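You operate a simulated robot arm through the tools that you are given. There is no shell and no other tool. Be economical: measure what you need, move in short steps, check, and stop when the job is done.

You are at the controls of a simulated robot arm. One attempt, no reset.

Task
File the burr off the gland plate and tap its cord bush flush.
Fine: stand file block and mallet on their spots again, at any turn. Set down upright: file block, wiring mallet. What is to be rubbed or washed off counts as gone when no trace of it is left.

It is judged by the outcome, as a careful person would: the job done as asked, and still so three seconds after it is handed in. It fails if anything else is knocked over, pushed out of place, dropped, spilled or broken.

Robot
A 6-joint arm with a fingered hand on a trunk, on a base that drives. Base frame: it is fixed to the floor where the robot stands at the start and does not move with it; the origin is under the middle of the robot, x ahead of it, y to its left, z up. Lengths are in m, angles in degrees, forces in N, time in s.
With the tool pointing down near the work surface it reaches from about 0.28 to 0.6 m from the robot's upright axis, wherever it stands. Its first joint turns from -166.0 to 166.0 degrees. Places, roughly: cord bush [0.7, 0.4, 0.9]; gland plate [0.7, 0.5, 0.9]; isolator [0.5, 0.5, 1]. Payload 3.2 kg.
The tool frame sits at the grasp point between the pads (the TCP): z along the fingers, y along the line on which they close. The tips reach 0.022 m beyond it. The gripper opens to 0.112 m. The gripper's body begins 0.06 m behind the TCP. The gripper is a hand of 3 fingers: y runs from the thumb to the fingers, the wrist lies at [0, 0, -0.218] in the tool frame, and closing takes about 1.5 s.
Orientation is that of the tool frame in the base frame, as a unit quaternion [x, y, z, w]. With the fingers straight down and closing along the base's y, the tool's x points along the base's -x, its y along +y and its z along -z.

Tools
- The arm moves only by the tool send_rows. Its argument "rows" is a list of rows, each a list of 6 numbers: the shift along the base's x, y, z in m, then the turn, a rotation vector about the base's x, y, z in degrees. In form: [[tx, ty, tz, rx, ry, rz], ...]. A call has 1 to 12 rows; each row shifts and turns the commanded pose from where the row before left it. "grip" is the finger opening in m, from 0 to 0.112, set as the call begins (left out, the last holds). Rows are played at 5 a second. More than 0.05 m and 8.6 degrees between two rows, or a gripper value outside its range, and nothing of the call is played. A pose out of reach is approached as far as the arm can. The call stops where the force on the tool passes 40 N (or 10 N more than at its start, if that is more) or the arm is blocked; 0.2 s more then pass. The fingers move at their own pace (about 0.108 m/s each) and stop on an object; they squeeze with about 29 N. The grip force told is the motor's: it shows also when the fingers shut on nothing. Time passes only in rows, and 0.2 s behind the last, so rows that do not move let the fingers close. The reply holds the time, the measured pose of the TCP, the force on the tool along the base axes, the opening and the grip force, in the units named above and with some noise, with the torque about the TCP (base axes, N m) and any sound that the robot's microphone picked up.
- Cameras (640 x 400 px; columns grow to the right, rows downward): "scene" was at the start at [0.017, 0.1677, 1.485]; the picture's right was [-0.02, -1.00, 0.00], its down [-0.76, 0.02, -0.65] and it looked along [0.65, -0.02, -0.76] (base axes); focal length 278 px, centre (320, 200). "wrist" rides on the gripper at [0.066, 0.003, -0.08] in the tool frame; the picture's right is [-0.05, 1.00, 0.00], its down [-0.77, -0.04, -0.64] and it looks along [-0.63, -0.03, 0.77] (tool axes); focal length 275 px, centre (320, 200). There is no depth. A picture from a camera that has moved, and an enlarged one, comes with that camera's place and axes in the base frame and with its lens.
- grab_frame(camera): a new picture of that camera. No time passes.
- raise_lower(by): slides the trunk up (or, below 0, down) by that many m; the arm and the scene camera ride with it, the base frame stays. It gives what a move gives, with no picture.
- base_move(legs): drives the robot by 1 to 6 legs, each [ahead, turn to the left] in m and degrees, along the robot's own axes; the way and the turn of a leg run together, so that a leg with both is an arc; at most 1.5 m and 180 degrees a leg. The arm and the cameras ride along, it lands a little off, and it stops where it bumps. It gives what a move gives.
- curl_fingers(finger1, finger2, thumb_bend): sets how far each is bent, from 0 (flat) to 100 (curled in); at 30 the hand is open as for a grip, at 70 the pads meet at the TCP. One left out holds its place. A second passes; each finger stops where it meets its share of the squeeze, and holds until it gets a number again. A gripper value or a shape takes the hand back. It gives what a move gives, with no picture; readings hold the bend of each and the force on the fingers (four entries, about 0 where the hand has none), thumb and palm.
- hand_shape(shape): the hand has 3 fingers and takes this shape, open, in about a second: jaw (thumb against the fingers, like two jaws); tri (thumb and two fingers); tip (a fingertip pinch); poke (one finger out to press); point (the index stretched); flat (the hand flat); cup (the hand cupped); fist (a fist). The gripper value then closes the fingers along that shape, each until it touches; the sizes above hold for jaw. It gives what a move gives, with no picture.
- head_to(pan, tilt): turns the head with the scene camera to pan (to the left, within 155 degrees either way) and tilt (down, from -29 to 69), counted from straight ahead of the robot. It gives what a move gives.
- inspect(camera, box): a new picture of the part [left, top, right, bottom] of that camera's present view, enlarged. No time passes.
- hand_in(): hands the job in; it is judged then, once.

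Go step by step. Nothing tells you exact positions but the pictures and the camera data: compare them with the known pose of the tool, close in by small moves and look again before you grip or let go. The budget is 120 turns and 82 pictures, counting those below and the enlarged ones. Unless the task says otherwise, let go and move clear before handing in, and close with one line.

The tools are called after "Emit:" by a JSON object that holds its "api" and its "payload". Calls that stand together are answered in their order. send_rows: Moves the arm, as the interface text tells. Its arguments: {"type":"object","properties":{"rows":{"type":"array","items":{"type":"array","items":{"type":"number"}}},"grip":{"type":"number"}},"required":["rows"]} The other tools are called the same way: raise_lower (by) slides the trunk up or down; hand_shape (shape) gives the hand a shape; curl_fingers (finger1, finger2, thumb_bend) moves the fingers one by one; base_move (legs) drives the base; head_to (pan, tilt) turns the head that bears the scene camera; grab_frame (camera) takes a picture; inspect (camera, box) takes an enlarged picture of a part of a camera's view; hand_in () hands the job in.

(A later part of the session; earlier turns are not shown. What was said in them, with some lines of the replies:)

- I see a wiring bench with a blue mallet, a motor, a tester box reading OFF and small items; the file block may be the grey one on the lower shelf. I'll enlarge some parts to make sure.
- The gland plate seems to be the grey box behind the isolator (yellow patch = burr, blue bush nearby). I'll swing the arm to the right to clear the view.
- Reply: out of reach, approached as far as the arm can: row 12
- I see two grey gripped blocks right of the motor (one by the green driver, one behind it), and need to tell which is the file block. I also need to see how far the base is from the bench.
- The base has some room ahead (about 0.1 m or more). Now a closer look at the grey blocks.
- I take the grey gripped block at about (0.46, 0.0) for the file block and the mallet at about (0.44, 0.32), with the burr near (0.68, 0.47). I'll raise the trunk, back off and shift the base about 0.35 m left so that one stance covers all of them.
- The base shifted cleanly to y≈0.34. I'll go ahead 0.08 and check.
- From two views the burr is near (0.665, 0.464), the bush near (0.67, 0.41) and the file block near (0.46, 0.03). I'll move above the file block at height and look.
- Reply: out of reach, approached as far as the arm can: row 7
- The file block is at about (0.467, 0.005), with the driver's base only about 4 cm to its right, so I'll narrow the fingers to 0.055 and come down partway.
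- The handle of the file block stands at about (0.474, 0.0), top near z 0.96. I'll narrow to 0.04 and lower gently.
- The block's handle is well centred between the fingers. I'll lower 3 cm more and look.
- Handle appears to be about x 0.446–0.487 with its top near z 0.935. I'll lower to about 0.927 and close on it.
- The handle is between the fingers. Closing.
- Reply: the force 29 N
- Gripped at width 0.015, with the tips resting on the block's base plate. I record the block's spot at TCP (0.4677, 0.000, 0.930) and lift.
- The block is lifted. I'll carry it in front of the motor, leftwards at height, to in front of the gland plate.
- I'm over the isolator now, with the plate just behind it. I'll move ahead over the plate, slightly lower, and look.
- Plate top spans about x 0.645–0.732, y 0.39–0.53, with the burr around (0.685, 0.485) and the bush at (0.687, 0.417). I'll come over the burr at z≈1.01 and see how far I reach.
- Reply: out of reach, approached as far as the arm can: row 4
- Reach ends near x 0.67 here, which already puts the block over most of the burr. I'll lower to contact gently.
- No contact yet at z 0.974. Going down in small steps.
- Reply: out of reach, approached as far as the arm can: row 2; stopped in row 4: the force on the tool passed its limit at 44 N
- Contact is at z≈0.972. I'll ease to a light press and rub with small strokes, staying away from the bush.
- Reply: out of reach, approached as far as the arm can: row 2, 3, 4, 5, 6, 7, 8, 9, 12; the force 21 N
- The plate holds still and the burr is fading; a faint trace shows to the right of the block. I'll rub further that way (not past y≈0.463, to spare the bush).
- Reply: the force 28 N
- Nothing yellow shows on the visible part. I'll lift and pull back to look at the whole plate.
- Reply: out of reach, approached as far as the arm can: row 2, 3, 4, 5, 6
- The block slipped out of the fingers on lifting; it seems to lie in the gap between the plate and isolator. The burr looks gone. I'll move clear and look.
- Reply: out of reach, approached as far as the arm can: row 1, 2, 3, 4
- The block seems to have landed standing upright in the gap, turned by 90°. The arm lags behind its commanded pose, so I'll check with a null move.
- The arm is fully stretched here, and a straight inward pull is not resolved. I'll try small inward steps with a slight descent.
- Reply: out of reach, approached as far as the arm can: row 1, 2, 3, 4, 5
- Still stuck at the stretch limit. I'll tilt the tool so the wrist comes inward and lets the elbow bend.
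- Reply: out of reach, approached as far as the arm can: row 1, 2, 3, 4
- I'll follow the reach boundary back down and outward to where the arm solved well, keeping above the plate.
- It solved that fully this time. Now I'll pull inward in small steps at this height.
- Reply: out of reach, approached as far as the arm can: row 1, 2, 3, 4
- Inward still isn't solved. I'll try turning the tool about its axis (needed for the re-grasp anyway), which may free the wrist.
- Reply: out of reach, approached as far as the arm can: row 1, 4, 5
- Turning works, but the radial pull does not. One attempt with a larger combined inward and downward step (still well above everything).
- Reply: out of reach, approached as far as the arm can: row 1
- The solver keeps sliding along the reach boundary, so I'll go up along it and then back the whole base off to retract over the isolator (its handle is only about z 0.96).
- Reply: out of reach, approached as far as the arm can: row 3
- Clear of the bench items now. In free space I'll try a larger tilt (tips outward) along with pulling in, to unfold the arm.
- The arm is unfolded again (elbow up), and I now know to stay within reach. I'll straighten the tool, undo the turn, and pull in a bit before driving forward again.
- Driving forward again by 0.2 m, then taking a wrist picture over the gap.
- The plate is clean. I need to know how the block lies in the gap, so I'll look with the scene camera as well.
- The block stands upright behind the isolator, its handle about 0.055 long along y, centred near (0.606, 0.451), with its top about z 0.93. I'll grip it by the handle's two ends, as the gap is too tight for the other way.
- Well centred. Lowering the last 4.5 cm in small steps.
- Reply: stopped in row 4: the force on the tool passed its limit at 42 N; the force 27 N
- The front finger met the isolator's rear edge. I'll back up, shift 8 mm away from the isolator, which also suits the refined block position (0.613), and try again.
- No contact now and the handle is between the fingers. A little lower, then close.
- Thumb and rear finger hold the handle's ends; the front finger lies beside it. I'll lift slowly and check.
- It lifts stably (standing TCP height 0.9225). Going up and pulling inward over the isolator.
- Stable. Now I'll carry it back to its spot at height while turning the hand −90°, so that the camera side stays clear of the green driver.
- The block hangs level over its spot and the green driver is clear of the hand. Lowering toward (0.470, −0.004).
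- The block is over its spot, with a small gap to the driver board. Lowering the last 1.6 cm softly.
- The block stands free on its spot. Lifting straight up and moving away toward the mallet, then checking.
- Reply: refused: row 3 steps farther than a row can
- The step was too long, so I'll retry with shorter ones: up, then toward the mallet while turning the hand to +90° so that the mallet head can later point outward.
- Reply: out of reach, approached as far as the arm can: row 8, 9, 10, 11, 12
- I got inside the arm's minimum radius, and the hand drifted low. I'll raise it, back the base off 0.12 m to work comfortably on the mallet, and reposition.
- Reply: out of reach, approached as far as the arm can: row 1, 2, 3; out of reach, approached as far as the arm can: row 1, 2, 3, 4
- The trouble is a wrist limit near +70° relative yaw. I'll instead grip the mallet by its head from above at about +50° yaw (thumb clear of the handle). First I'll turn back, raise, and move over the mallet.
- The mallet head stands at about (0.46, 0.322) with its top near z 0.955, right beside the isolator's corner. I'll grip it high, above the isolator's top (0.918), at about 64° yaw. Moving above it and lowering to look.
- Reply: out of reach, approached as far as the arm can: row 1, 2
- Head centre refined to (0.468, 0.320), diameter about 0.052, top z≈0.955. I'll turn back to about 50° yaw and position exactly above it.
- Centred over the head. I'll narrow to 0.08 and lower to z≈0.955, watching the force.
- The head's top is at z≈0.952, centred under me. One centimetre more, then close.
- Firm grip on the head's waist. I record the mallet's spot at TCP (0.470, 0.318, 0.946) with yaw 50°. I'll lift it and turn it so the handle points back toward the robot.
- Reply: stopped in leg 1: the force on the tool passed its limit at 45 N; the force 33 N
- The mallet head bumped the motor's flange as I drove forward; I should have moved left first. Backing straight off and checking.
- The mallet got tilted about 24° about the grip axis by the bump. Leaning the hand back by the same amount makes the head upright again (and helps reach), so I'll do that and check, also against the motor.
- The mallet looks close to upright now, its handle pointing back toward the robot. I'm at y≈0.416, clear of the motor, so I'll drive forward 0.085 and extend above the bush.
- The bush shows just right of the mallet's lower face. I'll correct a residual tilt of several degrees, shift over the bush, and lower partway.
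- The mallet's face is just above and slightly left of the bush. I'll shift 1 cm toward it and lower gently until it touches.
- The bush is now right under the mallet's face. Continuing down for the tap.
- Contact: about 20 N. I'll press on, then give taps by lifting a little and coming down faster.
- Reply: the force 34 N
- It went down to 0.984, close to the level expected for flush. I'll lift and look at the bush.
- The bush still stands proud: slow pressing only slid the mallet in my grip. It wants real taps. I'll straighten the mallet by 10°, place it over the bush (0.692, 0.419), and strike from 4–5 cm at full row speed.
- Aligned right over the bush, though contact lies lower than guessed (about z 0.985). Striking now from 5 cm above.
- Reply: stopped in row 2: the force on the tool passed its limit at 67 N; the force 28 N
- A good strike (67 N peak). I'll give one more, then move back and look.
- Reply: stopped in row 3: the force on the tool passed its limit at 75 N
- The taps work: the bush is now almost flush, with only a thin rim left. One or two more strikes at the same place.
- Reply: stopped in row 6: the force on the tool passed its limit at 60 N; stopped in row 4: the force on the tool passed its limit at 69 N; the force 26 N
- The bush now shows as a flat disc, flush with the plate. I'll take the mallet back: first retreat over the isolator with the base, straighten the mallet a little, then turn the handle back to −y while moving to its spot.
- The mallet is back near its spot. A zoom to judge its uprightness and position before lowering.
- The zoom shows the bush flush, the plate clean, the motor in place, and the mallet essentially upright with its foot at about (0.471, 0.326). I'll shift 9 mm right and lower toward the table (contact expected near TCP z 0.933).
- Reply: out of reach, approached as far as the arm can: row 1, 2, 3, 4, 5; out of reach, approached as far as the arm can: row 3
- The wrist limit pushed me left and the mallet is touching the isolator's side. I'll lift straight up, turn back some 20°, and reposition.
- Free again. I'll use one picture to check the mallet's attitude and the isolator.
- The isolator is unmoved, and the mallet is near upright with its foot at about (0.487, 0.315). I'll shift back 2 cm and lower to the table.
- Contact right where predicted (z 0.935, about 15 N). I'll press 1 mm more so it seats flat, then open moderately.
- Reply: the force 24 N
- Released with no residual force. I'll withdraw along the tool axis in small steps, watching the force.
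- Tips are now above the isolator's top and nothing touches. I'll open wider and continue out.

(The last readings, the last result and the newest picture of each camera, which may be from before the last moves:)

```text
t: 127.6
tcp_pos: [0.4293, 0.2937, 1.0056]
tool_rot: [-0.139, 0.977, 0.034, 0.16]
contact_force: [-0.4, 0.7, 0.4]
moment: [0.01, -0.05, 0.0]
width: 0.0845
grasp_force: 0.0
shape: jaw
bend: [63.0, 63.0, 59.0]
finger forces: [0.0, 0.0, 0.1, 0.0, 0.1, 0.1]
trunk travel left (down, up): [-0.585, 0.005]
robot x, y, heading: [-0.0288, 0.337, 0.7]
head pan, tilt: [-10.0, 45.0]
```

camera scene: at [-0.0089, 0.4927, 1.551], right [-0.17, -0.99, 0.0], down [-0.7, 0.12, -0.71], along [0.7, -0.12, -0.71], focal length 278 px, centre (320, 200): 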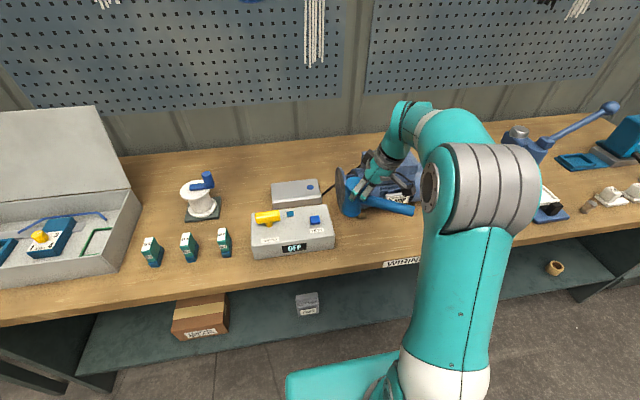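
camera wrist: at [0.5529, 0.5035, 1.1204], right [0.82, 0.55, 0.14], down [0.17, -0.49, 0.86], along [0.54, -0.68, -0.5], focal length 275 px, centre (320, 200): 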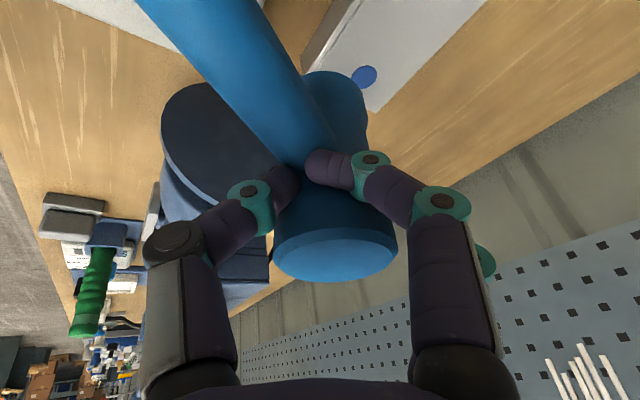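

Clear of the mallet. Going up, driving back, and taking the final picture.

Emit:
{"api": "send_rows", "payload": {"rows": [[-0.01, -0.003, 0.03, 0, 0, 0], [-0.01, -0.003, 0.03, 0, 0, 0], [0, 0, 0.03, 0, 0, 0]]}}

Emit:
{"api": "base_move", "payload": {"legs": [[-0.2, 0]]}}

Emit:
{"api": "head_to", "payload": {"pan": -12, "tilt": 42}}

Emit:
{"api": "inspect", "payload": {"camera": "scene", "box": [200, 100, 520, 280]}}

```text
t: 128.4
tcp_pos: [0.4098, 0.2874, 1.0947]
tool_rot: [-0.14, 0.977, 0.036, 0.159]
contact_force: [0.2, -0.4, -0.7]
moment: [-0.01, -0.01, -0.02]
width: 0.0849
grasp_force: 0.1
shape: jaw
bend: [63.0, 63.0, 59.0]
finger forces: [0.1, 0.0, 0.1, 0.0, 0.0, 0.0]
trunk travel left (down, up): [-0.585, 0.005]
robot x, y, heading: [-0.0294, 0.3393, 0.3]
head pan, tilt: [-10.0, 45.0]
```

```text
t: 130.0
tcp_pos: [0.2127, 0.2868, 1.0958]
tool_rot: [-0.14, 0.976, 0.035, 0.161]
contact_force: [0.2, -0.1, 0.2]
moment: [-0.01, 0.01, -0.02]
width: 0.0847
grasp_force: 0.0
shape: jaw
bend: [63.0, 63.0, 59.0]
finger forces: [0.0, 0.1, 0.0, 0.1, 0.0, 0.0]
trunk travel left (down, up): [-0.585, 0.005]
robot x, y, heading: [-0.2241, 0.3354, 0.7]
head pan, tilt: [-10.0, 45.0]
```

```text
t: 130.6
tcp_pos: [0.214, 0.2868, 1.0943]
tool_rot: [-0.14, 0.977, 0.035, 0.159]
contact_force: [0.9, -0.2, -0.4]
moment: [0.02, 0.0, 0.04]
width: 0.0849
grasp_force: 0.2
shape: jaw
bend: [63.0, 63.0, 59.0]
finger forces: [0.0, 0.0, 0.0, 0.1, 0.0, 0.0]
trunk travel left (down, up): [-0.585, 0.005]
robot x, y, heading: [-0.2241, 0.3376, 0.9]
head pan, tilt: [-12.0, 42.0]
```

```text
2.00 times, centred on (360, 190) of scene
camera zoom: at [-0.2055, 0.488, 1.5553], right [-0.2, -0.98, 0.0], down [-0.66, 0.13, -0.74], along [0.73, -0.15, -0.67], focal length 556 px, centre (240, 220)
```

zoom: 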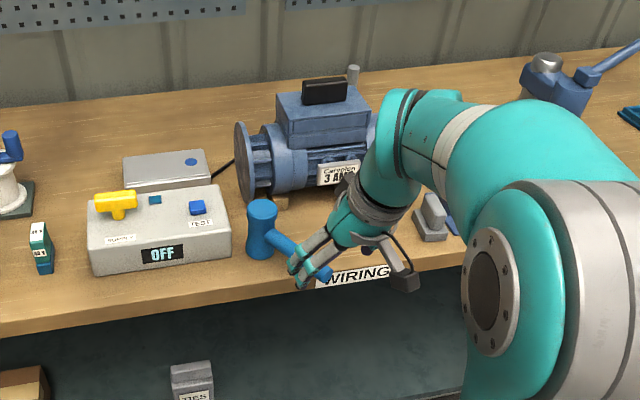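

The last picture shows the mallet upright on its spot, the file block standing upright in place, the plate clean with its bush flush, and the isolator and motor where they were. The arm is clear, so I'm handing in.

Emit:
{"api": "hand_in", "payload": {}}

```text
The job is handed in.
```

I filed the burr off, tapped the cord bush flush and stood the file block and mallet back upright on their spots. On the way the file block slipped from the grip and landed upright beside the plate, the mallet bumped the motor flange, and the mallet and a finger touched the isolator; I saw neither motor nor isolator move.
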